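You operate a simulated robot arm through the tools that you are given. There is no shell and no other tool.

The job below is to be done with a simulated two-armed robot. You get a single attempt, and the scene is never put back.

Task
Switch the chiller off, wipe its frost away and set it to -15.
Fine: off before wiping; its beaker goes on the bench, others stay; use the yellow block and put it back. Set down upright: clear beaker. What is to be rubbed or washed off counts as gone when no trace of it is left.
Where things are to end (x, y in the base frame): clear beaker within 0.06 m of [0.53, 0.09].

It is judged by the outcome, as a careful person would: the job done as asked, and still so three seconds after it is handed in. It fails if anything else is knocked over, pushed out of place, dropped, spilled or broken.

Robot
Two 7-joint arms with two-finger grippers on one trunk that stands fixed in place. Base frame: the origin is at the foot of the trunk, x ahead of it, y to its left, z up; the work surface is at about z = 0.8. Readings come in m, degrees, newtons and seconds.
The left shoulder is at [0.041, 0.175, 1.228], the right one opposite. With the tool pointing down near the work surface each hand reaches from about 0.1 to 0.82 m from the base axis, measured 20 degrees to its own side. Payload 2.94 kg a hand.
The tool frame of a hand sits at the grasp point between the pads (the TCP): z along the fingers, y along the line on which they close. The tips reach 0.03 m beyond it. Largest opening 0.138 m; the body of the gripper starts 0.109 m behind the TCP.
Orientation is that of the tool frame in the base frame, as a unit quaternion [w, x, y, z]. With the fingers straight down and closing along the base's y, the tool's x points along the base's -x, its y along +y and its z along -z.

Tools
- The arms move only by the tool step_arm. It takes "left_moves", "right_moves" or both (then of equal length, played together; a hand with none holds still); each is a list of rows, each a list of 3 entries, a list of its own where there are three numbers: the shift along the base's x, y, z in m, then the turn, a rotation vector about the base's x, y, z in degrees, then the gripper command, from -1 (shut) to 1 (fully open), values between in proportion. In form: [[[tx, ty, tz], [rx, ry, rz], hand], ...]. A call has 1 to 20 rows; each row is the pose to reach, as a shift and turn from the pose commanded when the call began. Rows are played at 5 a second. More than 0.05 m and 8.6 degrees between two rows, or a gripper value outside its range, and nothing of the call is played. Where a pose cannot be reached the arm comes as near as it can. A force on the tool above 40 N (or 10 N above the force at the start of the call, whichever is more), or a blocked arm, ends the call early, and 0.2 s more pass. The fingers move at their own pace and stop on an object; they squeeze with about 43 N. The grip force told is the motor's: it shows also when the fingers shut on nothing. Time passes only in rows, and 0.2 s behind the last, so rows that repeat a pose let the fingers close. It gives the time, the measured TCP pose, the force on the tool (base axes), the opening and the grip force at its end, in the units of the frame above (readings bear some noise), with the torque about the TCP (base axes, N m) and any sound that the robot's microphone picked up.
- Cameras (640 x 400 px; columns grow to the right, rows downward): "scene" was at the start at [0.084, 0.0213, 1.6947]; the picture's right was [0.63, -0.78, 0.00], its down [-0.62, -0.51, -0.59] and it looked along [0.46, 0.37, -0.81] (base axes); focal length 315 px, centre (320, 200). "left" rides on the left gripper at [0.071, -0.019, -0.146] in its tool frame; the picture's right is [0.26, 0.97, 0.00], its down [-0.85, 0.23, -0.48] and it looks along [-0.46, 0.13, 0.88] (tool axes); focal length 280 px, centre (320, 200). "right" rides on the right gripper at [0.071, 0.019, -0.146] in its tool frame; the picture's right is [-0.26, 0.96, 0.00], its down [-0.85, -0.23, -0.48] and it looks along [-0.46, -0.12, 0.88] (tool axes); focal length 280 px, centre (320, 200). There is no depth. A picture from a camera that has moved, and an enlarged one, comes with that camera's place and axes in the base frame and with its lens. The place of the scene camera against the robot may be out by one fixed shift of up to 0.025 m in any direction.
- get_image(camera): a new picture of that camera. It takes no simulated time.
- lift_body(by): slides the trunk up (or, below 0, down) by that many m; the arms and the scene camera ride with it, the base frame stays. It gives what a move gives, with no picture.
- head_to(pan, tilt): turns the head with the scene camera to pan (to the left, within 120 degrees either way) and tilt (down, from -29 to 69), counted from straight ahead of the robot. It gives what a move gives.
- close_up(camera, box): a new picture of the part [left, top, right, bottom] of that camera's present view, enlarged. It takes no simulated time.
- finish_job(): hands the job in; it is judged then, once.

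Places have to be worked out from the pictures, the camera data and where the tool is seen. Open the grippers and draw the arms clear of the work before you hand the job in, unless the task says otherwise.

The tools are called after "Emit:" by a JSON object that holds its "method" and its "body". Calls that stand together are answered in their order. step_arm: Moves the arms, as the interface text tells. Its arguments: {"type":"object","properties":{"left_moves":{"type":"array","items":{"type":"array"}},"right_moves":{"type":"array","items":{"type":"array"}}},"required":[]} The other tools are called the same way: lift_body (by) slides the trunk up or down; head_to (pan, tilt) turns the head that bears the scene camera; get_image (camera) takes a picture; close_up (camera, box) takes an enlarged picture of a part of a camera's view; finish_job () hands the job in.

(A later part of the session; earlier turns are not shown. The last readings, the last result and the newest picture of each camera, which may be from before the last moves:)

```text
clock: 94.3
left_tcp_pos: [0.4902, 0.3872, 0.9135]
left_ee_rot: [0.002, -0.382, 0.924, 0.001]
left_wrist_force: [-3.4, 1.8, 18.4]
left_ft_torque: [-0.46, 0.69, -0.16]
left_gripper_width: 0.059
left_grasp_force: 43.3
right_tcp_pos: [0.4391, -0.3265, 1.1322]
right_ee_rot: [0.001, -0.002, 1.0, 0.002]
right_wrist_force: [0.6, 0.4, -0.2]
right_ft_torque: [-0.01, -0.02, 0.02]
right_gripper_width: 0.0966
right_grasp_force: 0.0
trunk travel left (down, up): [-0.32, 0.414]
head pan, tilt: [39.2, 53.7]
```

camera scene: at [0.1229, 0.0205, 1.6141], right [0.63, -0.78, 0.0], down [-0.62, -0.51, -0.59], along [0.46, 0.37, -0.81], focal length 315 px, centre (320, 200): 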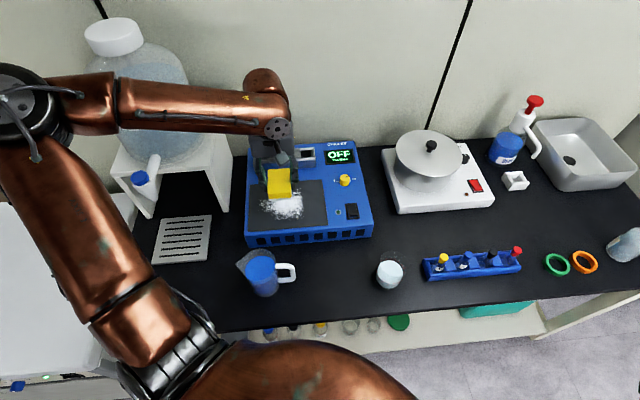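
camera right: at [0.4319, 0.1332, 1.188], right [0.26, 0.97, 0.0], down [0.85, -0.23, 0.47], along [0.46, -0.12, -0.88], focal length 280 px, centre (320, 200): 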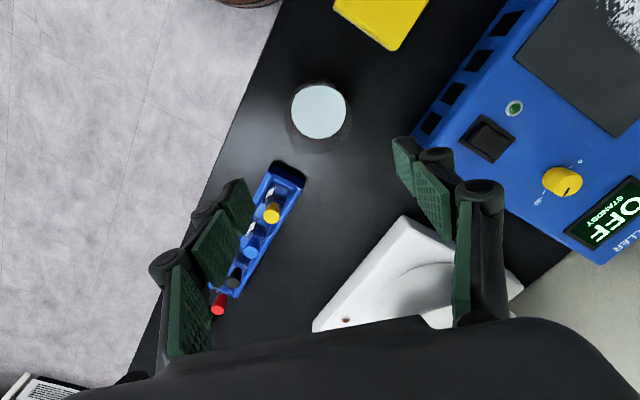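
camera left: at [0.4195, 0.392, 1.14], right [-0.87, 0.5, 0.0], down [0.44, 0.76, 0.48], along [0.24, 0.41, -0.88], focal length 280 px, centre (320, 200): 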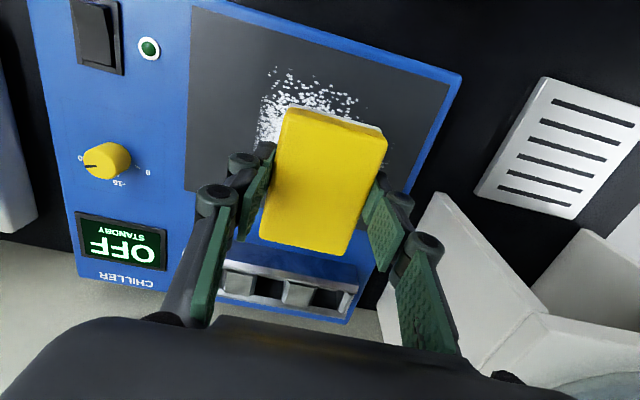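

Contact at 18 N with the block flat on the plate. I wipe along the front strip to the left and back.

Emit:
{"method": "step_arm", "body": {"left_moves": [[[-0.013, 0.013, 0], [0, 0, 0], -0.5], [[-0.026, 0.026, 0], [0, 0, 0], -0.5], [[-0.039, 0.039, 0], [0, 0, 0], -0.5], [[-0.052, 0.052, 0], [0, 0, 0], -0.5], [[-0.065, 0.065, 0], [0, 0, 0], -0.5], [[-0.078, 0.078, 0], [0, 0, 0], -0.5], [[-0.092, 0.092, 0], [0, 0, 0], -0.5], [[-0.078, 0.078, 0], [0, 0, 0], -0.5], [[-0.065, 0.065, 0], [0, 0, 0], -0.5], [[-0.052, 0.052, 0], [0, 0, 0], -0.5], [[-0.039, 0.039, 0], [0, 0, 0], -0.5], [[-0.026, 0.026, 0], [0, 0, 0], -0.5], [[-0.013, 0.013, 0], [0, 0, 0], -0.5], [[0, 0, 0], [0, 0, 0], -0.5]]}}

Emit:
{"method": "close_up", "body": {"camera": "scene", "box": [230, 130, 390, 250]}}

Emit:
{"method": "get_image", "body": {"camera": "left"}}

```text
clock: 97.3
left_tcp_pos: [0.485, 0.394, 0.9212]
left_ee_rot: [0.007, -0.387, 0.922, 0.006]
left_wrist_force: [0.5, 0.1, -0.8]
left_ft_torque: [0.01, 0.0, -0.01]
left_gripper_width: 0.0588
left_grasp_force: 43.1
right_tcp_pos: [0.4372, -0.3258, 1.1357]
right_ee_rot: [0.003, 0.0, 1.0, 0.001]
right_wrist_force: [-1.0, -0.4, 0.0]
right_ft_torque: [-0.01, 0.0, -0.01]
right_gripper_width: 0.0967
right_grasp_force: 0.0
trunk travel left (down, up): [-0.32, 0.414]
head pan, tilt: [39.2, 53.7]
heard: click
```

```text
3.33 times, centred on (310, 190) of scene
camera zoom: at [0.112, 0.0199, 1.6166], right [0.64, -0.77, 0.0], down [-0.62, -0.51, -0.6], along [0.46, 0.38, -0.8], focal length 1049 px, centre (353, 233)
```

zoom: 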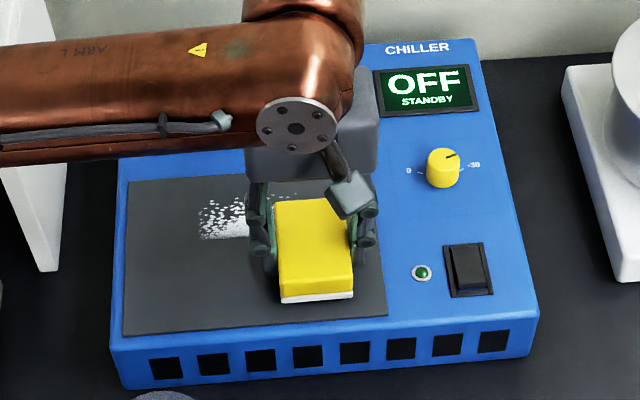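

```text
taken
camera left: at [0.448, 0.3287, 1.0648], right [-0.87, 0.49, 0.0], down [0.43, 0.76, 0.49], along [0.24, 0.43, -0.87], focal length 280 px, centre (320, 200)
```

left: 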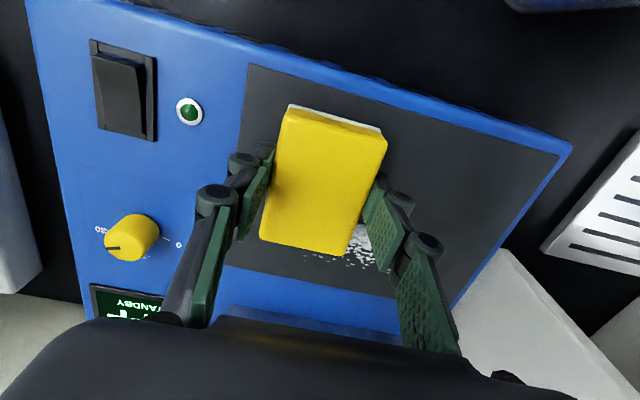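

The front strip is clean, but the hand ended 1 cm high, the trunk shifted slightly and a click was heard. I take a full look before moving on.

Emit:
{"method": "get_image", "body": {"camera": "scene"}}

Emit:
{"method": "get_image", "body": {"camera": "right"}}

Emit:
{"method": "close_up", "body": {"camera": "scene", "box": [330, 190, 400, 240]}}

```text
taken
camera scene: at [0.112, 0.0199, 1.6166], right [0.64, -0.77, 0.0], down [-0.62, -0.51, -0.6], along [0.46, 0.38, -0.8], focal length 315 px, centre (320, 200)
```

scene: 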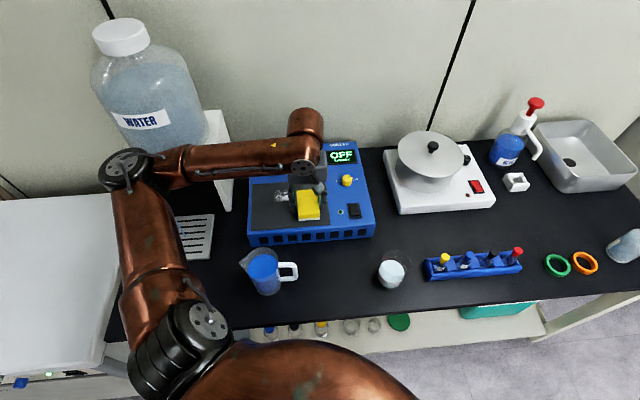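

```text
taken
camera right: at [0.3643, -0.3088, 1.2813], right [0.26, 0.97, 0.01], down [0.85, -0.23, 0.48], along [0.47, -0.12, -0.88], focal length 280 px, centre (320, 200)
```

right: 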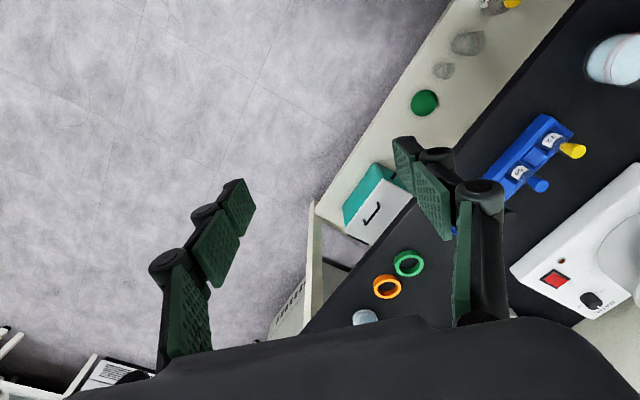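

```text
8.00 times, centred on (365, 215) of scene
camera zoom: at [0.112, 0.0199, 1.6166], right [0.64, -0.77, 0.0], down [-0.62, -0.51, -0.6], along [0.46, 0.38, -0.8], focal length 2517 px, centre (-40, 80)
```

zoom: 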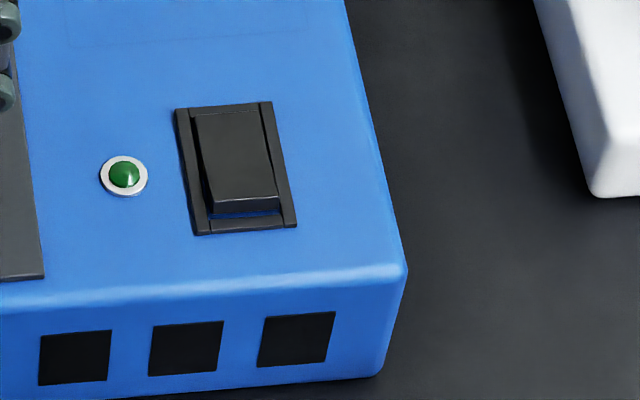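

The left elbow has swung down low near the water jug's tap, which may be what was touched. I zoom in there.

Emit:
{"method": "close_up", "body": {"camera": "scene", "box": [80, 100, 260, 270]}}

Emit:
{"method": "close_up", "body": {"camera": "left", "box": [480, 100, 640, 300]}}

```text
2.35 times, centred on (170, 185) of scene
camera zoom: at [0.112, 0.0199, 1.6166], right [0.64, -0.77, 0.0], down [-0.62, -0.51, -0.6], along [0.46, 0.38, -0.8], focal length 740 px, centre (673, 235)
```

zoom: 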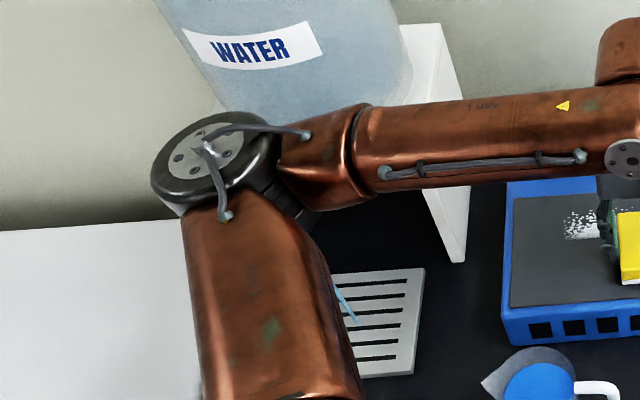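

```text
2.00 times, centred on (560, 200) of left
camera zoom: at [0.448, 0.3287, 1.0648], right [-0.87, 0.49, 0.0], down [0.43, 0.76, 0.49], along [0.24, 0.43, -0.87], focal length 561 px, centre (-160, 200)
```

zoom: 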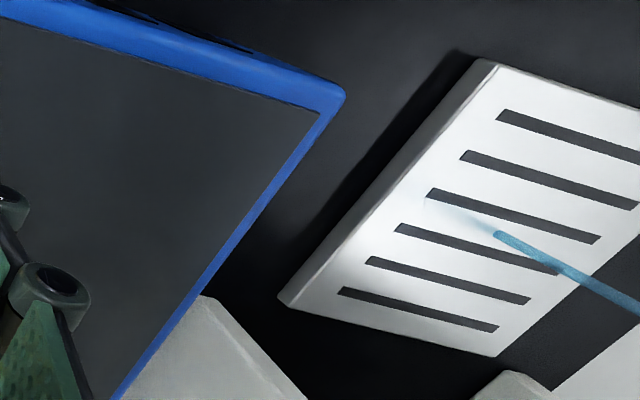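

Water is running from the jug's tap into the drip tray: the elbow has pressed the tap. I raise the trunk at once, which lifts the elbow straight off the tap, and look again.

Emit:
{"method": "lift_body", "body": {"by": 0.1}}

Emit:
{"method": "get_image", "body": {"camera": "scene"}}

Emit:
{"method": "close_up", "body": {"camera": "scene", "box": [80, 100, 260, 270]}}

Emit:
{"method": "get_image", "body": {"camera": "left"}}

```text
clock: 98.6
left_tcp_pos: [0.4909, 0.388, 1.0106]
left_ee_rot: [-0.001, -0.382, 0.924, 0.0]
left_wrist_force: [-0.2, -0.3, -0.7]
left_ft_torque: [0.01, 0.01, 0.0]
left_gripper_width: 0.0588
left_grasp_force: 43.3
right_tcp_pos: [0.4423, -0.3244, 1.2307]
right_ee_rot: [-0.001, 0.0, 1.0, 0.002]
right_wrist_force: [-0.3, 0.5, -0.3]
right_ft_torque: [-0.01, 0.04, 0.03]
right_gripper_width: 0.0967
right_grasp_force: 0.1
trunk travel left (down, up): [-0.42, 0.314]
head pan, tilt: [39.2, 53.7]
```

```text
taken
camera scene: at [0.0777, 0.0211, 1.7145], right [0.63, -0.78, 0.0], down [-0.63, -0.51, -0.59], along [0.46, 0.37, -0.81], focal length 315 px, centre (320, 200)
```

scene: 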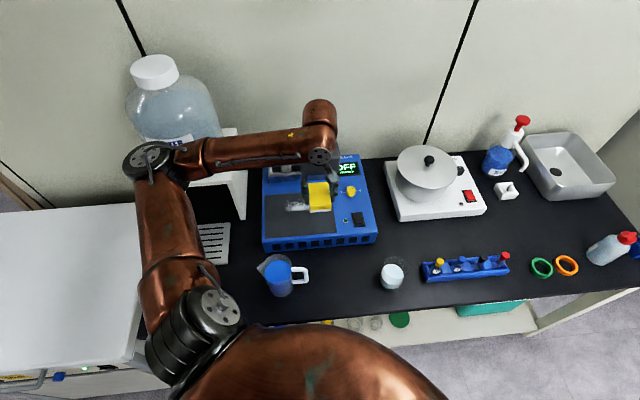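

```text
2.35 times, centred on (170, 185) of scene
camera zoom: at [0.0777, 0.0211, 1.7145], right [0.63, -0.78, 0.0], down [-0.63, -0.51, -0.59], along [0.46, 0.37, -0.81], focal length 740 px, centre (673, 235)
```

zoom: 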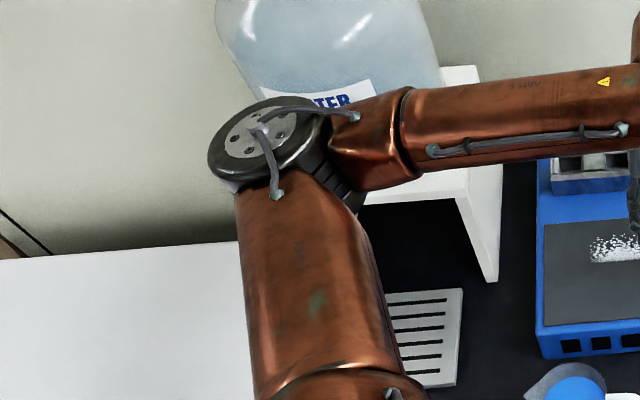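

```text
taken
camera left: at [0.4559, 0.3244, 1.1568], right [-0.87, 0.5, 0.0], down [0.44, 0.76, 0.48], along [0.23, 0.41, -0.88], focal length 280 px, centre (320, 200)
```

left: 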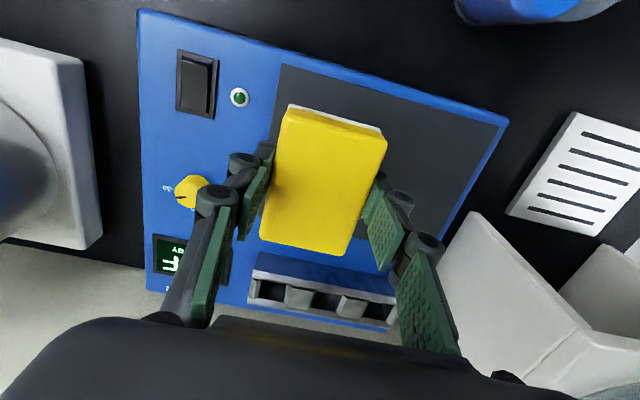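

The stream appears to have stopped once the elbow came off. I zoom in on the tray and the bench around it.

Emit:
{"method": "close_up", "body": {"camera": "left", "box": [480, 90, 640, 280]}}

Emit:
{"method": "close_up", "body": {"camera": "scene", "box": [170, 170, 270, 290]}}

```text
2.11 times, centred on (560, 185) of left
camera zoom: at [0.4559, 0.3244, 1.1568], right [-0.87, 0.5, 0.0], down [0.44, 0.76, 0.48], along [0.23, 0.41, -0.88], focal length 590 px, centre (-185, 232)
```

zoom: 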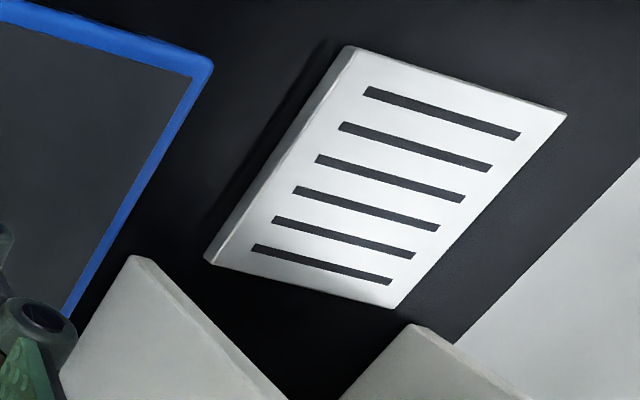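

```text
3.33 times, centred on (220, 230) of scene
camera zoom: at [0.0777, 0.0211, 1.7145], right [0.63, -0.78, 0.0], down [-0.63, -0.51, -0.59], along [0.46, 0.37, -0.81], focal length 1049 px, centre (653, 100)
```

zoom: 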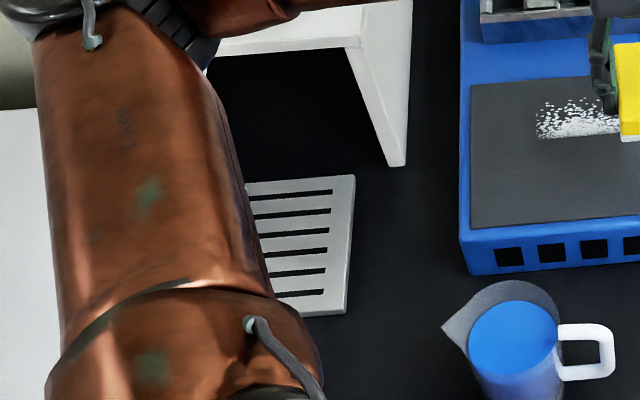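

The tap closed by itself and only the tray caught water. The remaining frost is a back strip around (0.46–0.54, 0.43–0.52), farther out, so the elbow should sit higher. I move there at height and check the elbow.

Emit:
{"method": "step_arm", "body": {"left_moves": [[[0.015, 0.015, 0], [0, 0, 0], -0.5], [[0.03, 0.03, 0], [0, 0, 0], -0.5], [[0.045, 0.0455, 0], [0, 0, 0], -0.5], [[0.045, 0.0455, -0.03], [0, 0, 0], -0.5], [[0.045, 0.0455, -0.06], [0, 0, 0], -0.5], [[0.045, 0.0455, -0.06], [0, 0, 0], -0.5]]}}

Emit:
{"method": "get_image", "body": {"camera": "scene"}}

Emit:
{"method": "get_image", "body": {"camera": "left"}}

```text
clock: 100.0
left_tcp_pos: [0.5357, 0.433, 0.9522]
left_ee_rot: [0.0, -0.382, 0.924, 0.0]
left_wrist_force: [0.2, -0.1, -1.7]
left_ft_torque: [0.01, 0.0, 0.0]
left_gripper_width: 0.0588
left_grasp_force: 42.9
right_tcp_pos: [0.4409, -0.3267, 1.2308]
right_ee_rot: [0.0, 0.0, 1.0, 0.002]
right_wrist_force: [-0.3, -0.1, -0.2]
right_ft_torque: [0.01, -0.02, 0.01]
right_gripper_width: 0.0966
right_grasp_force: 0.0
trunk travel left (down, up): [-0.42, 0.314]
head pan, tilt: [39.2, 53.7]
```

```text
taken
camera scene: at [0.0763, 0.0208, 1.7148], right [0.63, -0.78, 0.0], down [-0.62, -0.51, -0.59], along [0.46, 0.37, -0.81], focal length 315 px, centre (320, 200)
```

scene: 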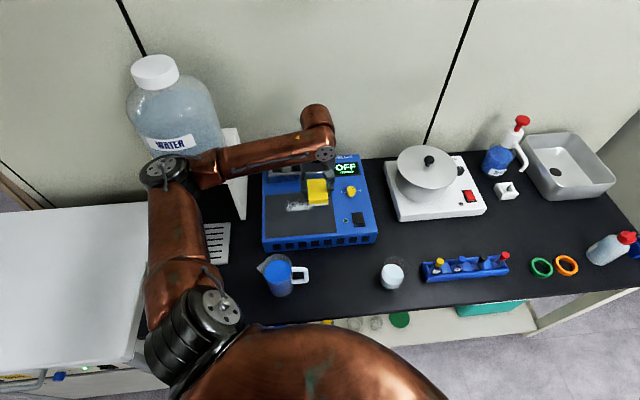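

```text
taken
camera left: at [0.5001, 0.3698, 1.0979], right [-0.87, 0.5, 0.0], down [0.44, 0.76, 0.48], along [0.24, 0.41, -0.88], focal length 280 px, centre (320, 200)
```

left: 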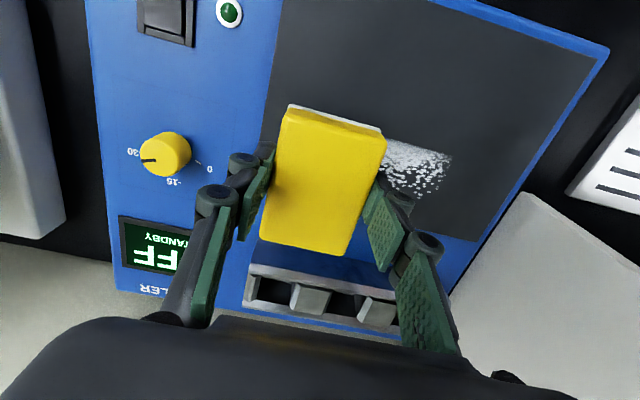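

The hand is over the back strip; I estimate the elbow at z≈1.19, above the tap (z≈1.07). I lower toward contact and check the elbow again before wiping.

Emit:
{"method": "step_arm", "body": {"left_moves": [[[0, 0, -0.02], [0, 0, 0], -0.5], [[0, 0, -0.034], [0, 0, 0], -0.5], [[0, 0, -0.038], [0, 0, 0], -0.5]]}}

Emit:
{"method": "get_image", "body": {"camera": "scene"}}

```text
clock: 100.8
left_tcp_pos: [0.5355, 0.4334, 0.9142]
left_ee_rot: [-0.001, -0.381, 0.924, 0.0]
left_wrist_force: [0.0, 0.0, 1.5]
left_ft_torque: [0.0, -0.05, -0.01]
left_gripper_width: 0.0589
left_grasp_force: 42.9
right_tcp_pos: [0.4419, -0.326, 1.231]
right_ee_rot: [-0.001, 0.0, 1.0, 0.002]
right_wrist_force: [0.1, -0.4, -0.3]
right_ft_torque: [0.03, -0.02, 0.0]
right_gripper_width: 0.0966
right_grasp_force: 0.1
trunk travel left (down, up): [-0.42, 0.314]
head pan, tilt: [39.2, 53.7]
```

```text
taken
camera scene: at [0.0764, 0.0209, 1.7148], right [0.63, -0.78, 0.0], down [-0.62, -0.51, -0.59], along [0.46, 0.37, -0.81], focal length 315 px, centre (320, 200)
```

scene: 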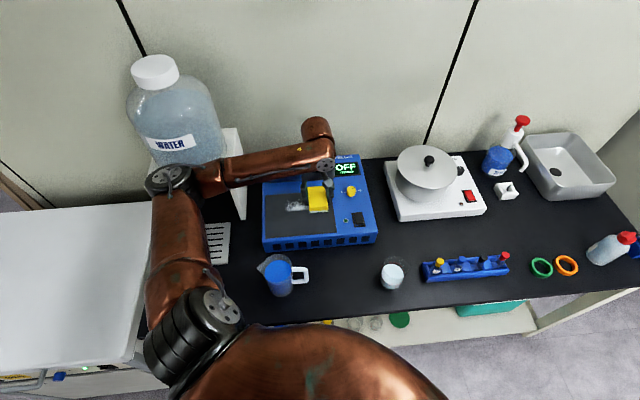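

The elbow drops to about z=1.16 here, too close to the tap to wipe leftwards safely. With the trunk lower the arm earlier kept its elbow much higher relative to the shoulder, so I raise the hand first and check the elbow before changing the trunk.

Emit:
{"method": "step_arm", "body": {"left_moves": [[[0, 0, 0.04], [0, 0, 0], -0.5], [[0, 0, 0.08], [0, 0, 0], -0.5], [[0, 0, 0.12], [0, 0, 0], -0.5], [[-0.005, 0, 0.16], [0, 0, 0], -0.5], [[-0.01, 0, 0.2], [0, 0, 0], -0.5], [[-0.015, 0, 0.22], [0, 0, 0], -0.5]]}}

Emit:
{"method": "get_image", "body": {"camera": "scene"}}

```text
clock: 102.2
left_tcp_pos: [0.5197, 0.4335, 1.1349]
left_ee_rot: [-0.001, -0.383, 0.924, 0.0]
left_wrist_force: [0.2, 0.2, -1.2]
left_ft_torque: [0.0, -0.01, -0.01]
left_gripper_width: 0.059
left_grasp_force: 42.7
right_tcp_pos: [0.4416, -0.326, 1.2317]
right_ee_rot: [0.0, 0.0, 1.0, 0.002]
right_wrist_force: [0.2, 0.3, 0.4]
right_ft_torque: [-0.02, 0.01, 0.0]
right_gripper_width: 0.0963
right_grasp_force: 0.0
trunk travel left (down, up): [-0.42, 0.314]
head pan, tilt: [39.2, 53.7]
```

```text
taken
camera scene: at [0.0761, 0.021, 1.7148], right [0.63, -0.78, 0.0], down [-0.62, -0.51, -0.59], along [0.46, 0.37, -0.81], focal length 315 px, centre (320, 200)
```

scene: 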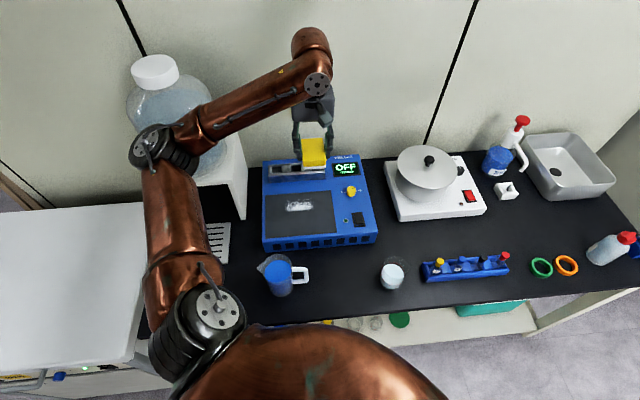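

The elbow stays in its lower posture. Raising the trunk pulls the shoulder back and straightens the arm, which should draw the elbow sideways away from the tap; I raise it 0.15 m and lower the hand again over the strip, watching.

Emit:
{"method": "lift_body", "body": {"by": 0.15}}

Emit:
{"method": "step_arm", "body": {"left_moves": [[[0.005, 0, -0.04], [0, 0, 0], -0.5], [[0.01, 0, -0.08], [0, 0, 0], -0.5], [[0.015, 0, -0.12], [0, 0, 0], -0.5], [[0.016, 0, -0.16], [0, 0, 0], -0.5], [[0.016, 0, -0.2], [0, 0, 0], -0.5], [[0.016, 0, -0.24], [0, 0, 0], -0.5], [[0.016, 0, -0.28], [0, 0, 0], -0.5], [[0.016, 0, -0.32], [0, 0, 0], -0.5]]}}

Emit:
{"method": "get_image", "body": {"camera": "scene"}}

```text
clock: 104.0
left_tcp_pos: [0.5208, 0.4323, 1.2821]
left_ee_rot: [-0.001, -0.381, 0.925, 0.001]
left_wrist_force: [-0.7, 0.4, -1.2]
left_ft_torque: [0.01, -0.01, 0.02]
left_gripper_width: 0.0591
left_grasp_force: 43.2
right_tcp_pos: [0.4427, -0.3252, 1.3805]
right_ee_rot: [-0.001, 0.0, 1.0, 0.002]
right_wrist_force: [0.7, 0.6, -0.4]
right_ft_torque: [0.03, -0.02, 0.01]
right_gripper_width: 0.0967
right_grasp_force: 0.2
trunk travel left (down, up): [-0.57, 0.164]
head pan, tilt: [39.2, 53.7]
```

```text
clock: 105.8
left_tcp_pos: [0.5354, 0.4336, 0.9633]
left_ee_rot: [0.0, -0.382, 0.924, 0.001]
left_wrist_force: [0.1, 0.2, -0.8]
left_ft_torque: [0.02, 0.0, -0.03]
left_gripper_width: 0.0587
left_grasp_force: 42.9
right_tcp_pos: [0.4427, -0.3263, 1.3803]
right_ee_rot: [0.0, 0.001, 1.0, 0.003]
right_wrist_force: [0.4, -0.4, 0.2]
right_ft_torque: [0.01, 0.01, -0.03]
right_gripper_width: 0.0967
right_grasp_force: 0.1
trunk travel left (down, up): [-0.57, 0.164]
head pan, tilt: [39.2, 53.7]
```

```text
taken
camera scene: at [0.0458, 0.0213, 1.8645], right [0.63, -0.78, 0.0], down [-0.63, -0.51, -0.59], along [0.46, 0.37, -0.81], focal length 315 px, centre (320, 200)
```

scene: 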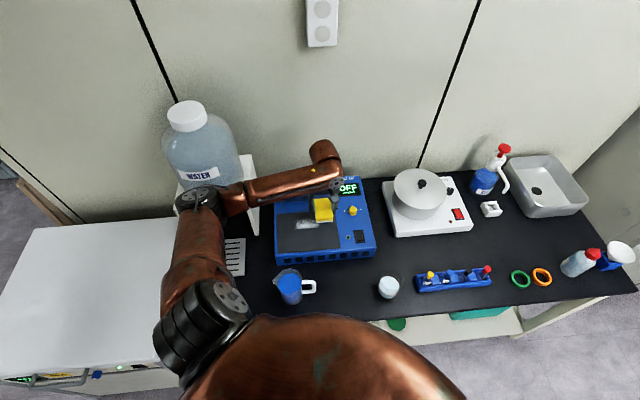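

The elbow is now higher and farther from the tap (about (0.216, 0.57, 1.23) with the hand near the plate). I raise the trunk another 0.12 m for more margin and lower the hand again.

Emit:
{"method": "lift_body", "body": {"by": 0.12}}

Emit:
{"method": "step_arm", "body": {"left_moves": [[[0, 0, -0.04], [0, 0, 0], -0.5], [[0, 0, -0.08], [0, 0, 0], -0.5], [[0, 0, -0.12], [0, 0, 0], -0.5], [[0, 0, -0.15], [0, 0, 0], -0.5], [[0, 0, -0.16], [0, 0, 0], -0.5]]}}

Emit:
{"method": "get_image", "body": {"camera": "scene"}}

Emit:
{"method": "get_image", "body": {"camera": "left"}}

```text
clock: 107.3
left_tcp_pos: [0.5352, 0.4318, 1.0831]
left_ee_rot: [-0.001, -0.382, 0.924, 0.0]
left_wrist_force: [-0.4, 0.2, -1.3]
left_ft_torque: [0.01, 0.0, 0.01]
left_gripper_width: 0.0589
left_grasp_force: 43.0
right_tcp_pos: [0.443, -0.3245, 1.5013]
right_ee_rot: [-0.002, 0.0, 1.0, 0.002]
right_wrist_force: [0.0, 0.1, -0.7]
right_ft_torque: [-0.01, 0.05, 0.01]
right_gripper_width: 0.0966
right_grasp_force: 0.0
trunk travel left (down, up): [-0.69, 0.044]
head pan, tilt: [39.2, 53.7]
```

```text
clock: 108.5
left_tcp_pos: [0.5366, 0.4328, 0.9233]
left_ee_rot: [-0.001, -0.382, 0.924, 0.001]
left_wrist_force: [0.2, 0.0, -0.1]
left_ft_torque: [0.02, 0.04, 0.0]
left_gripper_width: 0.0588
left_grasp_force: 42.8
right_tcp_pos: [0.4423, -0.3251, 1.5019]
right_ee_rot: [-0.001, 0.0, 1.0, 0.002]
right_wrist_force: [0.0, 0.3, -0.4]
right_ft_torque: [-0.04, 0.04, 0.01]
right_gripper_width: 0.0966
right_grasp_force: 0.0
trunk travel left (down, up): [-0.69, 0.044]
head pan, tilt: [39.2, 53.7]
```

```text
taken
camera scene: at [0.0402, 0.0209, 1.9844], right [0.63, -0.78, 0.0], down [-0.62, -0.51, -0.59], along [0.46, 0.37, -0.81], focal length 315 px, centre (320, 200)
```

scene: 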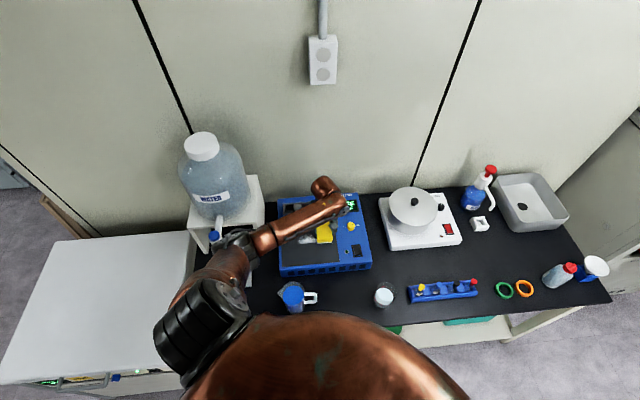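

```text
taken
camera left: at [0.5009, 0.3697, 1.0692], right [-0.87, 0.5, 0.0], down [0.44, 0.76, 0.48], along [0.24, 0.41, -0.88], focal length 280 px, centre (320, 200)
```

left: 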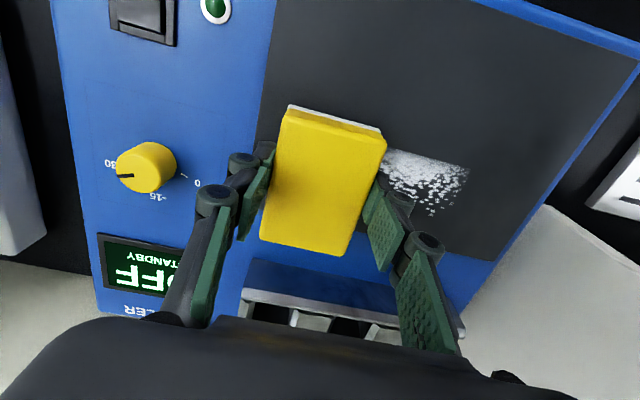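

Now the elbow is at about (0.22, 0.49, 1.24), well clear of the tap, whose blue handle I can see. I lower to contact on the back strip.

Emit:
{"method": "step_arm", "body": {"left_moves": [[[0, 0, -0.006], [0, 0, 0], -0.5], [[0, 0, -0.01], [0, 0, 0], -0.5], [[0, 0, -0.012], [0, 0, 0], -0.5], [[0, 0, -0.013], [0, 0, 0], -0.5]]}}

```text
clock: 109.5
left_tcp_pos: [0.537, 0.4321, 0.915]
left_ee_rot: [0.002, -0.382, 0.924, 0.001]
left_wrist_force: [-2.8, 0.2, 26.3]
left_ft_torque: [-0.47, 0.72, 0.04]
left_gripper_width: 0.0589
left_grasp_force: 42.7
right_tcp_pos: [0.441, -0.3272, 1.5025]
right_ee_rot: [0.0, 0.001, 1.0, 0.002]
right_wrist_force: [-0.3, 0.4, -0.7]
right_ft_torque: [0.0, 0.01, -0.02]
right_gripper_width: 0.0964
right_grasp_force: 0.0
trunk travel left (down, up): [-0.69, 0.044]
head pan, tilt: [39.2, 53.7]
```

Contact at 26 N. I wipe this strip to the left with slightly less pressure and check the picture.

Emit:
{"method": "step_arm", "body": {"left_moves": [[[-0.012, 0.012, 0.001], [0, 0, 0], -0.5], [[-0.024, 0.024, 0.001], [0, 0, 0], -0.5], [[-0.036, 0.036, 0.001], [0, 0, 0], -0.5], [[-0.048, 0.048, 0.001], [0, 0, 0], -0.5], [[-0.06, 0.06, 0.001], [0, 0, 0], -0.5], [[-0.072, 0.072, 0.001], [0, 0, 0], -0.5], [[-0.083, 0.083, 0.001], [0, 0, 0], -0.5]]}}

Emit:
{"method": "get_image", "body": {"camera": "scene"}}

Emit:
{"method": "get_image", "body": {"camera": "left"}}

```text
clock: 111.1
left_tcp_pos: [0.4539, 0.5154, 0.9141]
left_ee_rot: [0.002, -0.382, 0.924, 0.001]
left_wrist_force: [3.5, -4.9, 26.1]
left_ft_torque: [-0.31, -0.36, 0.1]
left_gripper_width: 0.0589
left_grasp_force: 43.1
right_tcp_pos: [0.4407, -0.3283, 1.5022]
right_ee_rot: [0.0, -0.001, 1.0, 0.002]
right_wrist_force: [-0.2, -0.2, 0.4]
right_ft_torque: [-0.02, -0.01, 0.02]
right_gripper_width: 0.0966
right_grasp_force: 0.1
trunk travel left (down, up): [-0.69, 0.044]
head pan, tilt: [39.2, 53.7]
```

```text
taken
camera scene: at [0.038, 0.0179, 1.9846], right [0.63, -0.78, 0.0], down [-0.62, -0.51, -0.59], along [0.46, 0.38, -0.81], focal length 315 px, centre (320, 200)
```

scene: 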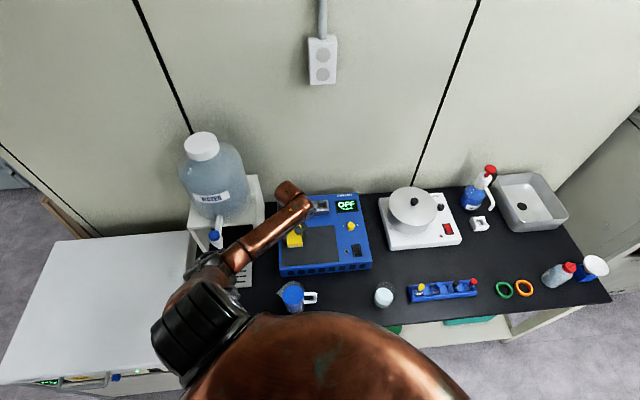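

```text
taken
camera left: at [0.417, 0.4514, 1.0597], right [-0.87, 0.5, 0.0], down [0.44, 0.76, 0.48], along [0.24, 0.41, -0.88], focal length 280 px, centre (320, 200)
```

left: 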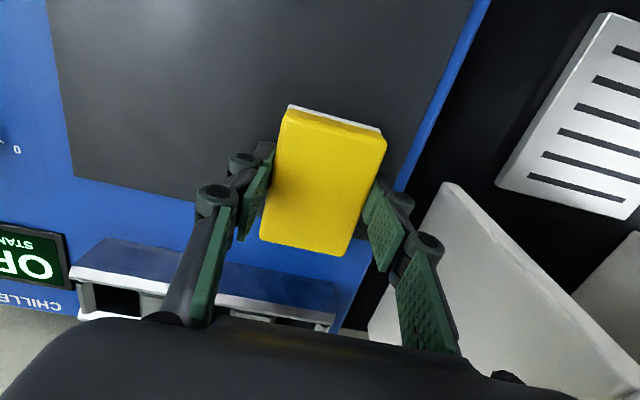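

The strip looks clean. I wipe back along a line 1.5 cm farther back, then once more along the middle of the plate, to leave no trace.

Emit:
{"method": "step_arm", "body": {"left_moves": [[[0.008, 0.008, 0], [0, 0, 0], -0.5], [[0.022, -0.002, 0], [0, 0, 0], -0.5], [[0.036, -0.016, 0], [0, 0, 0], -0.5], [[0.05, -0.03, 0], [0, 0, 0], -0.5], [[0.064, -0.044, 0], [0, 0, 0], -0.5], [[0.078, -0.058, 0], [0, 0, 0], -0.5], [[0.092, -0.072, 0], [0, 0, 0], -0.5], [[0.08, -0.084, 0], [0, 0, 0], -0.5], [[0.066, -0.098, 0], [0, 0, 0], -0.5], [[0.054, -0.086, 0], [0, 0, 0], -0.5], [[0.042, -0.074, 0], [0, 0, 0], -0.5], [[0.03, -0.062, 0], [0, 0, 0], -0.5], [[0.018, -0.05, 0], [0, 0, 0], -0.5], [[0.006, -0.038, 0], [0, 0, 0], -0.5], [[-0.006, -0.026, 0], [0, 0, 0], -0.5], [[-0.018, -0.014, 0], [0, 0, 0], -0.5]]}}

Emit:
{"method": "get_image", "body": {"camera": "scene"}}

Emit:
{"method": "get_image", "body": {"camera": "left"}}

```text
clock: 114.5
left_tcp_pos: [0.4354, 0.5007, 0.9133]
left_ee_rot: [0.002, -0.382, 0.924, 0.0]
left_wrist_force: [5.6, -6.0, 25.4]
left_ft_torque: [-0.4, -0.27, 0.18]
left_gripper_width: 0.0586
left_grasp_force: 43.1
right_tcp_pos: [0.4419, -0.3281, 1.5013]
right_ee_rot: [0.0, 0.0, 1.0, 0.003]
right_wrist_force: [0.0, -0.5, -0.2]
right_ft_torque: [-0.02, -0.01, -0.01]
right_gripper_width: 0.0964
right_grasp_force: 0.0
trunk travel left (down, up): [-0.69, 0.044]
head pan, tilt: [39.2, 53.7]
```

```text
taken
camera scene: at [0.0381, 0.0179, 1.9846], right [0.63, -0.78, 0.0], down [-0.62, -0.51, -0.59], along [0.46, 0.38, -0.81], focal length 315 px, centre (320, 200)
```

scene: 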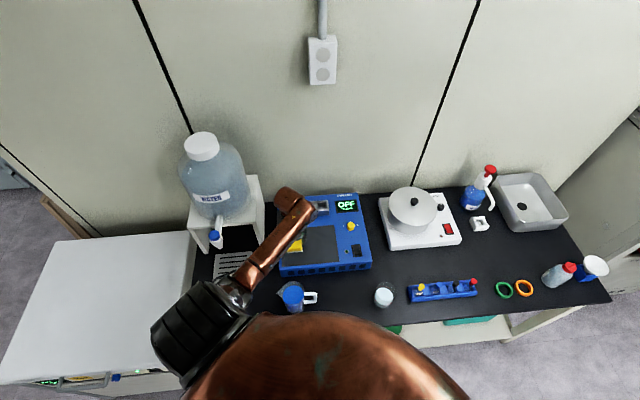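

```text
taken
camera left: at [0.3994, 0.4377, 1.0596], right [-0.87, 0.5, 0.0], down [0.44, 0.76, 0.48], along [0.24, 0.41, -0.88], focal length 280 px, centre (320, 200)
```

left: 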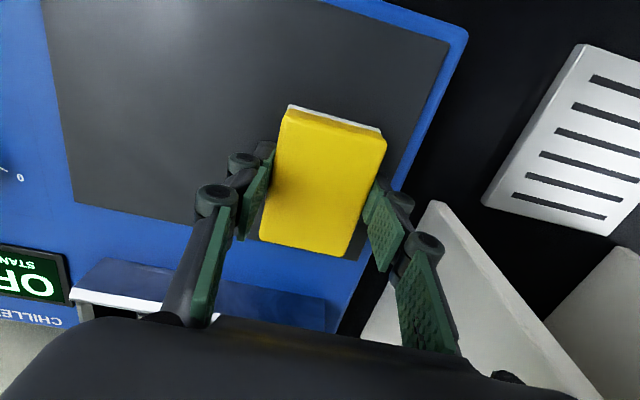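

No frost is visible around the block. I lift it off and move aside to inspect the whole plate.

Emit:
{"method": "step_arm", "body": {"left_moves": [[[0, 0, 0.02], [0, 0, 0], -0.5], [[0, 0, 0.05], [0, 0, 0], -0.5], [[0.01, 0, 0.09], [0, 0, 0], -0.5], [[0.03, -0.02, 0.12], [0, 0, 0], -0.5], [[0.05, -0.05, 0.14], [0, 0, 0], -0.5], [[0.06, -0.09, 0.14], [0, 0, 0], -0.5], [[0.06, -0.13, 0.14], [0, 0, 0], -0.5], [[0.05, -0.17, 0.14], [0, 0, 0], -0.5], [[0.03, -0.2, 0.14], [0, 0, 0], -0.5]]}}

Emit:
{"method": "get_image", "body": {"camera": "left"}}

Emit:
{"method": "close_up", "body": {"camera": "scene", "box": [260, 180, 390, 290]}}

Emit:
{"method": "get_image", "body": {"camera": "scene"}}

```text
clock: 116.5
left_tcp_pos: [0.465, 0.3022, 1.0504]
left_ee_rot: [0.0, -0.383, 0.924, 0.0]
left_wrist_force: [-0.8, -1.8, -0.4]
left_ft_torque: [0.04, 0.01, 0.0]
left_gripper_width: 0.0586
left_grasp_force: 43.4
right_tcp_pos: [0.4411, -0.3258, 1.5006]
right_ee_rot: [0.0, 0.0, 1.0, 0.002]
right_wrist_force: [0.5, 0.7, 0.7]
right_ft_torque: [0.04, 0.0, -0.01]
right_gripper_width: 0.0967
right_grasp_force: 0.1
trunk travel left (down, up): [-0.69, 0.044]
head pan, tilt: [39.2, 53.7]
```

```text
taken
camera left: at [0.4297, 0.2392, 1.1976], right [-0.87, 0.5, 0.0], down [0.44, 0.76, 0.48], along [0.24, 0.41, -0.88], focal length 280 px, centre (320, 200)
```

left: 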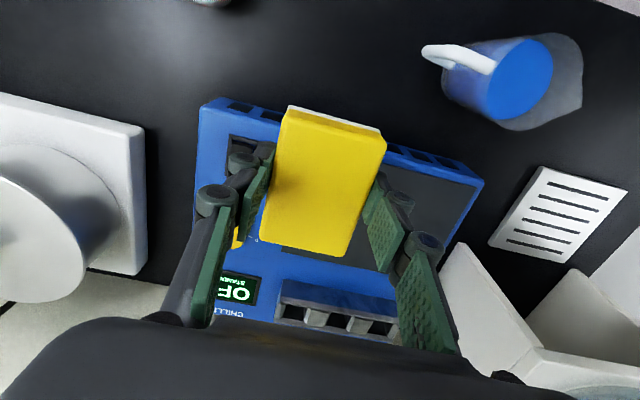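

```text
3.64 times, centred on (325, 235) of scene
camera zoom: at [0.0389, 0.0209, 1.9844], right [0.63, -0.78, 0.0], down [-0.62, -0.51, -0.59], along [0.46, 0.37, -0.81], focal length 1144 px, centre (302, 73)
```

zoom: 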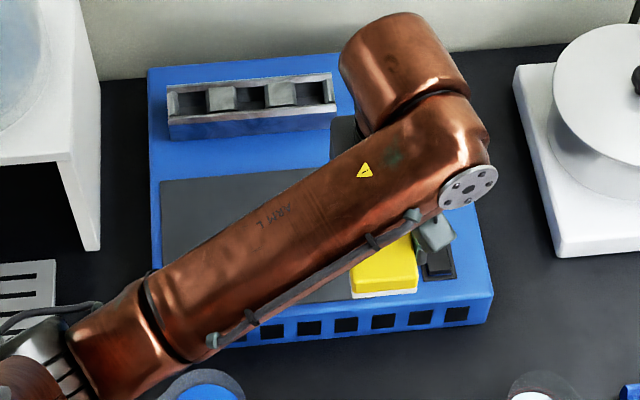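

```text
taken
camera scene: at [0.0389, 0.0209, 1.9844], right [0.63, -0.78, 0.0], down [-0.62, -0.51, -0.59], along [0.46, 0.37, -0.81], focal length 315 px, centre (320, 200)
```

scene: 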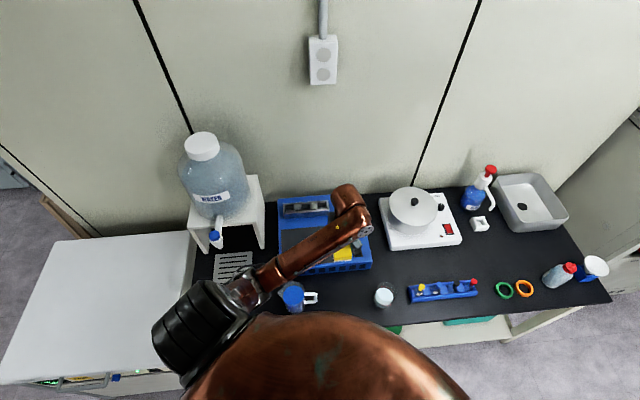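

The forearm hides part of the plate. I carry the block to above its home spot (0.405, 0.2055), still high, which also uncovers the plate for inspection.

Emit:
{"method": "step_arm", "body": {"left_moves": [[[-0.015, -0.03, 0], [0, 0, 0], -0.5], [[-0.03, -0.06, 0], [0, 0, 0], -0.5], [[-0.045, -0.08, 0], [0, 0, 0], -0.5], [[-0.06, -0.0967, 0], [0, 0, 0], -0.5], [[-0.06, -0.0967, 0], [0, 0, 0], -0.5]]}}

Emit:
{"method": "get_image", "body": {"camera": "scene"}}

Emit:
{"method": "close_up", "body": {"camera": "scene", "box": [260, 180, 390, 290]}}

Emit:
{"method": "get_image", "body": {"camera": "left"}}

```text
clock: 117.7
left_tcp_pos: [0.4056, 0.2055, 1.0504]
left_ee_rot: [-0.001, -0.382, 0.924, 0.001]
left_wrist_force: [-0.2, -1.0, -1.0]
left_ft_torque: [0.0, 0.0, -0.01]
left_gripper_width: 0.0591
left_grasp_force: 43.1
right_tcp_pos: [0.4434, -0.3252, 1.5015]
right_ee_rot: [-0.001, 0.0, 1.0, 0.002]
right_wrist_force: [0.5, 0.4, -0.5]
right_ft_torque: [0.03, 0.02, 0.01]
right_gripper_width: 0.0964
right_grasp_force: 0.1
trunk travel left (down, up): [-0.69, 0.044]
head pan, tilt: [39.2, 53.7]
```

```text
taken
camera scene: at [0.0408, 0.021, 1.9844], right [0.63, -0.78, 0.0], down [-0.63, -0.51, -0.59], along [0.46, 0.37, -0.81], focal length 315 px, centre (320, 200)
```

scene: 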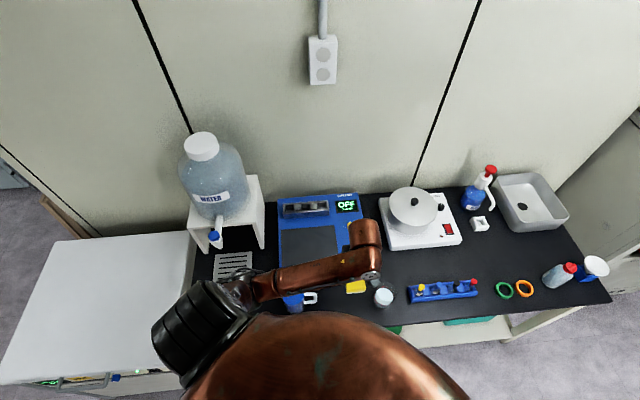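

```text
3.64 times, centred on (325, 235) of scene
camera zoom: at [0.0408, 0.021, 1.9844], right [0.63, -0.78, 0.0], down [-0.63, -0.51, -0.59], along [0.46, 0.37, -0.81], focal length 1144 px, centre (302, 73)
```

zoom: 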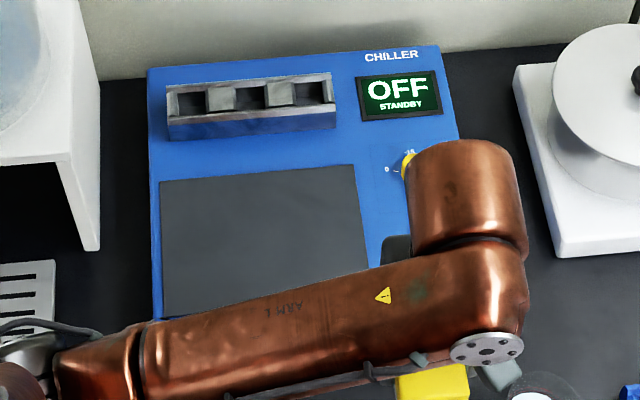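

```text
taken
camera left: at [0.3702, 0.142, 1.1974], right [-0.87, 0.5, 0.0], down [0.44, 0.76, 0.48], along [0.24, 0.41, -0.88], focal length 280 px, centre (320, 200)
```

left: 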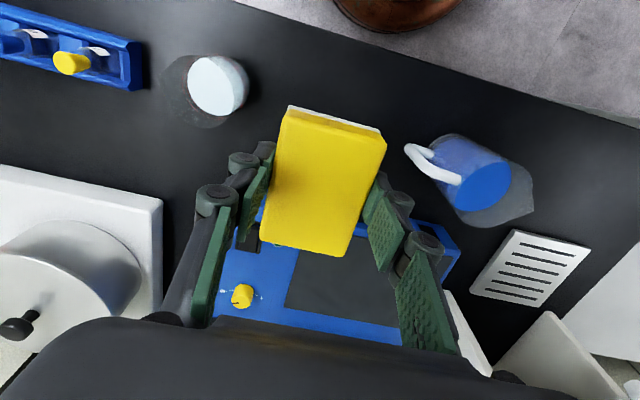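

The plate looks clear; I zoom in for faint traces, and on the arm and pitcher clearance.

Emit:
{"method": "close_up", "body": {"camera": "scene", "box": [275, 220, 345, 275]}}

Emit:
{"method": "close_up", "body": {"camera": "left", "box": [240, 230, 480, 350]}}

Emit:
{"method": "close_up", "body": {"camera": "scene", "box": [220, 240, 400, 340]}}

```text
7.27 times, centred on (310, 248) of scene
camera zoom: at [0.0408, 0.021, 1.9844], right [0.63, -0.78, 0.0], down [-0.63, -0.51, -0.59], along [0.46, 0.37, -0.81], focal length 2288 px, centre (393, -146)
```

zoom: 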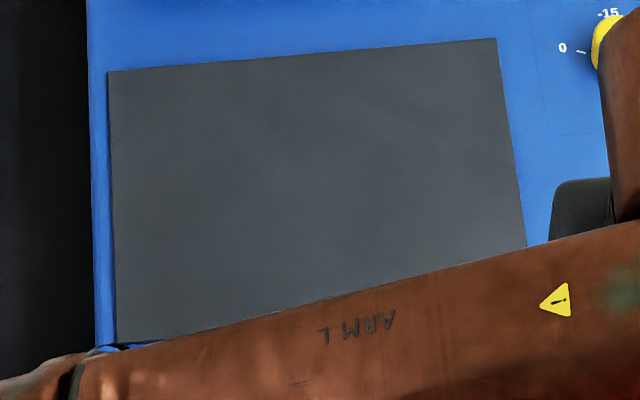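

```text
2.67 times, centred on (360, 290) of left
camera zoom: at [0.3702, 0.142, 1.1974], right [-0.87, 0.5, 0.0], down [0.44, 0.76, 0.48], along [0.24, 0.41, -0.88], focal length 748 px, centre (213, -40)
```

zoom: 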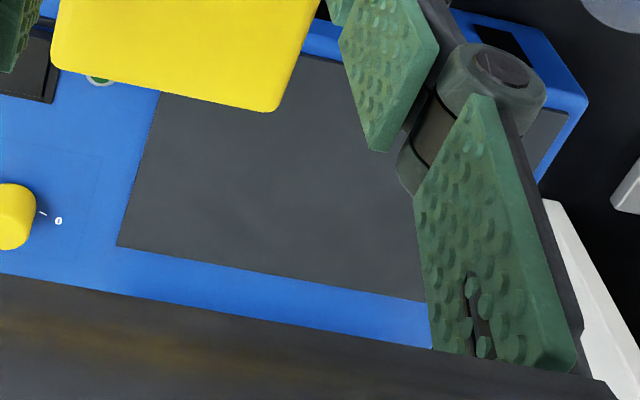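

```text
3.56 times, centred on (310, 290) of scene
camera zoom: at [0.0408, 0.021, 1.9844], right [0.63, -0.78, 0.0], down [-0.63, -0.51, -0.59], along [0.46, 0.37, -0.81], focal length 1119 px, centre (356, -120)
```

zoom: 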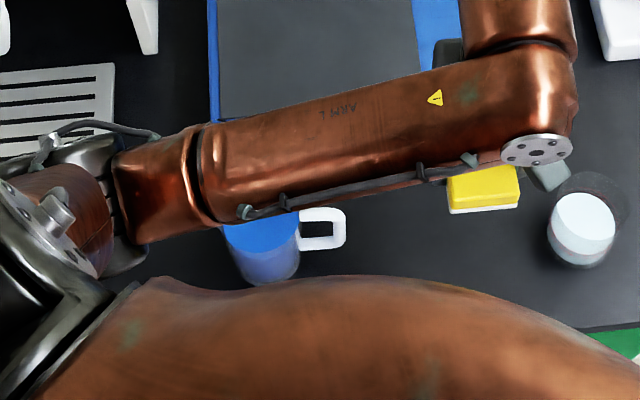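

The plate is clean. I lower the block towards its home spot in stages, first to z≈0.93, and check the forearm against the pitcher.

Emit:
{"method": "step_arm", "body": {"left_moves": [[[0, 0, -0.03], [0, 0, 0], -0.5], [[0, 0, -0.06], [0, 0, 0], -0.5], [[0, 0, -0.09], [0, 0, 0], -0.5], [[0, 0, -0.12], [0, 0, 0], -0.5]]}}

Emit:
{"method": "get_image", "body": {"camera": "left"}}

Emit:
{"method": "close_up", "body": {"camera": "scene", "box": [220, 240, 400, 340]}}

```text
clock: 118.7
left_tcp_pos: [0.4065, 0.2049, 0.9306]
left_ee_rot: [-0.001, -0.382, 0.924, 0.0]
left_wrist_force: [0.1, -0.1, -0.5]
left_ft_torque: [-0.01, 0.01, 0.02]
left_gripper_width: 0.0588
left_grasp_force: 42.9
right_tcp_pos: [0.4439, -0.3266, 1.5009]
right_ee_rot: [-0.001, 0.0, 1.0, 0.002]
right_wrist_force: [0.2, -0.9, 0.4]
right_ft_torque: [-0.01, -0.01, -0.01]
right_gripper_width: 0.0968
right_grasp_force: 0.1
trunk travel left (down, up): [-0.69, 0.044]
head pan, tilt: [39.2, 53.7]
```

```text
taken
camera left: at [0.3706, 0.141, 1.0778], right [-0.87, 0.5, 0.0], down [0.44, 0.76, 0.48], along [0.24, 0.41, -0.88], focal length 280 px, centre (320, 200)
```

left: 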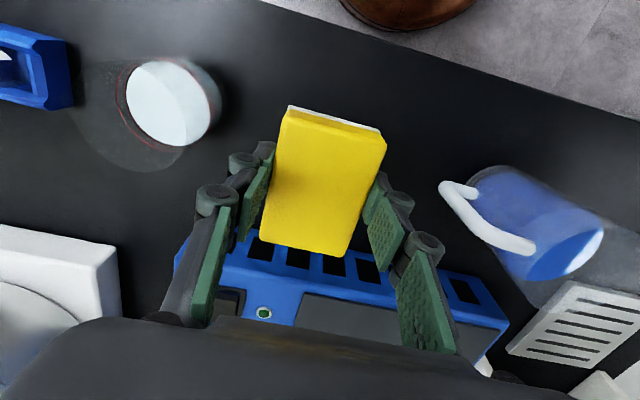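

```text
3.56 times, centred on (310, 290) of scene
camera zoom: at [0.0402, 0.0202, 1.9844], right [0.63, -0.78, 0.0], down [-0.62, -0.51, -0.59], along [0.46, 0.37, -0.81], focal length 1119 px, centre (356, -120)
```

zoom: 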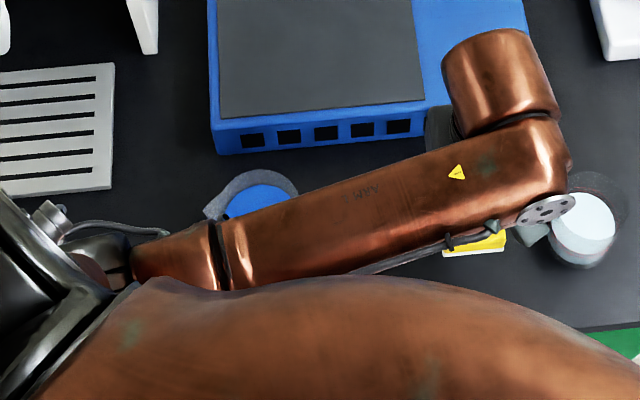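

The forearm passes in front of the pitcher, clear of it. I lower further to z≈0.86 and check again.

Emit:
{"method": "step_arm", "body": {"left_moves": [[[-0.001, 0.0005, -0.03], [0, 0, 0], -0.5], [[-0.001, 0.0005, -0.055], [0, 0, 0], -0.5], [[-0.001, 0.0005, -0.075], [0, 0, 0], -0.5], [[-0.001, 0.0005, -0.085], [0, 0, 0], -0.5]]}}

Emit:
{"method": "get_image", "body": {"camera": "left"}}

Emit:
{"method": "close_up", "body": {"camera": "scene", "box": [220, 240, 400, 340]}}

```text
clock: 119.7
left_tcp_pos: [0.4057, 0.2048, 0.8466]
left_ee_rot: [0.0, -0.382, 0.924, 0.001]
left_wrist_force: [0.5, -1.0, -1.1]
left_ft_torque: [0.04, 0.03, -0.02]
left_gripper_width: 0.0588
left_grasp_force: 43.3
right_tcp_pos: [0.4412, -0.3248, 1.5012]
right_ee_rot: [-0.001, 0.0, 1.0, 0.001]
right_wrist_force: [0.4, 1.0, 0.3]
right_ft_torque: [0.03, -0.01, 0.02]
right_gripper_width: 0.0964
right_grasp_force: 0.0
trunk travel left (down, up): [-0.69, 0.044]
head pan, tilt: [39.2, 53.7]
```

```text
taken
camera left: at [0.3693, 0.1419, 0.993], right [-0.87, 0.5, 0.0], down [0.44, 0.76, 0.48], along [0.24, 0.41, -0.88], focal length 280 px, centre (320, 200)
```

left: 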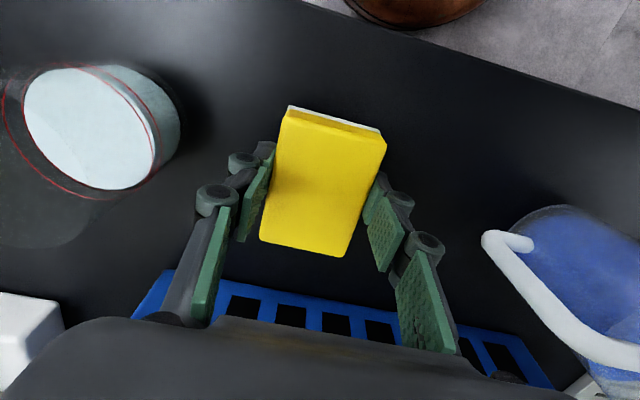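

```text
3.56 times, centred on (310, 290) of scene
camera zoom: at [0.0401, 0.0203, 1.9844], right [0.63, -0.78, 0.0], down [-0.62, -0.51, -0.59], along [0.46, 0.37, -0.81], focal length 1119 px, centre (356, -120)
```

zoom: 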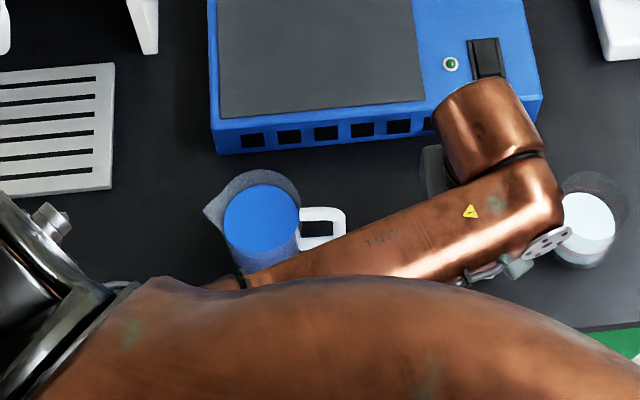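

All clear. I lower the last centimetre until the block touches the bench.

Emit:
{"method": "step_arm", "body": {"left_moves": [[[0, 0.0005, -0.006], [0, 0, 0], -0.5], [[0, 0.0005, -0.009], [0, 0, 0], -0.5], [[0, 0.0005, -0.011], [0, 0, 0], -0.5]]}}

```text
clock: 120.5
left_tcp_pos: [0.4046, 0.2051, 0.8355]
left_ee_rot: [-0.001, -0.382, 0.924, 0.0]
left_wrist_force: [0.0, 0.4, -0.3]
left_ft_torque: [-0.01, 0.01, -0.04]
left_gripper_width: 0.0589
left_grasp_force: 43.0
right_tcp_pos: [0.4416, -0.3263, 1.5016]
right_ee_rot: [0.0, 0.0, 1.0, 0.002]
right_wrist_force: [-0.5, 0.0, 1.0]
right_ft_torque: [0.01, 0.03, -0.01]
right_gripper_width: 0.0964
right_grasp_force: 0.1
trunk travel left (down, up): [-0.69, 0.044]
head pan, tilt: [39.2, 53.7]
```

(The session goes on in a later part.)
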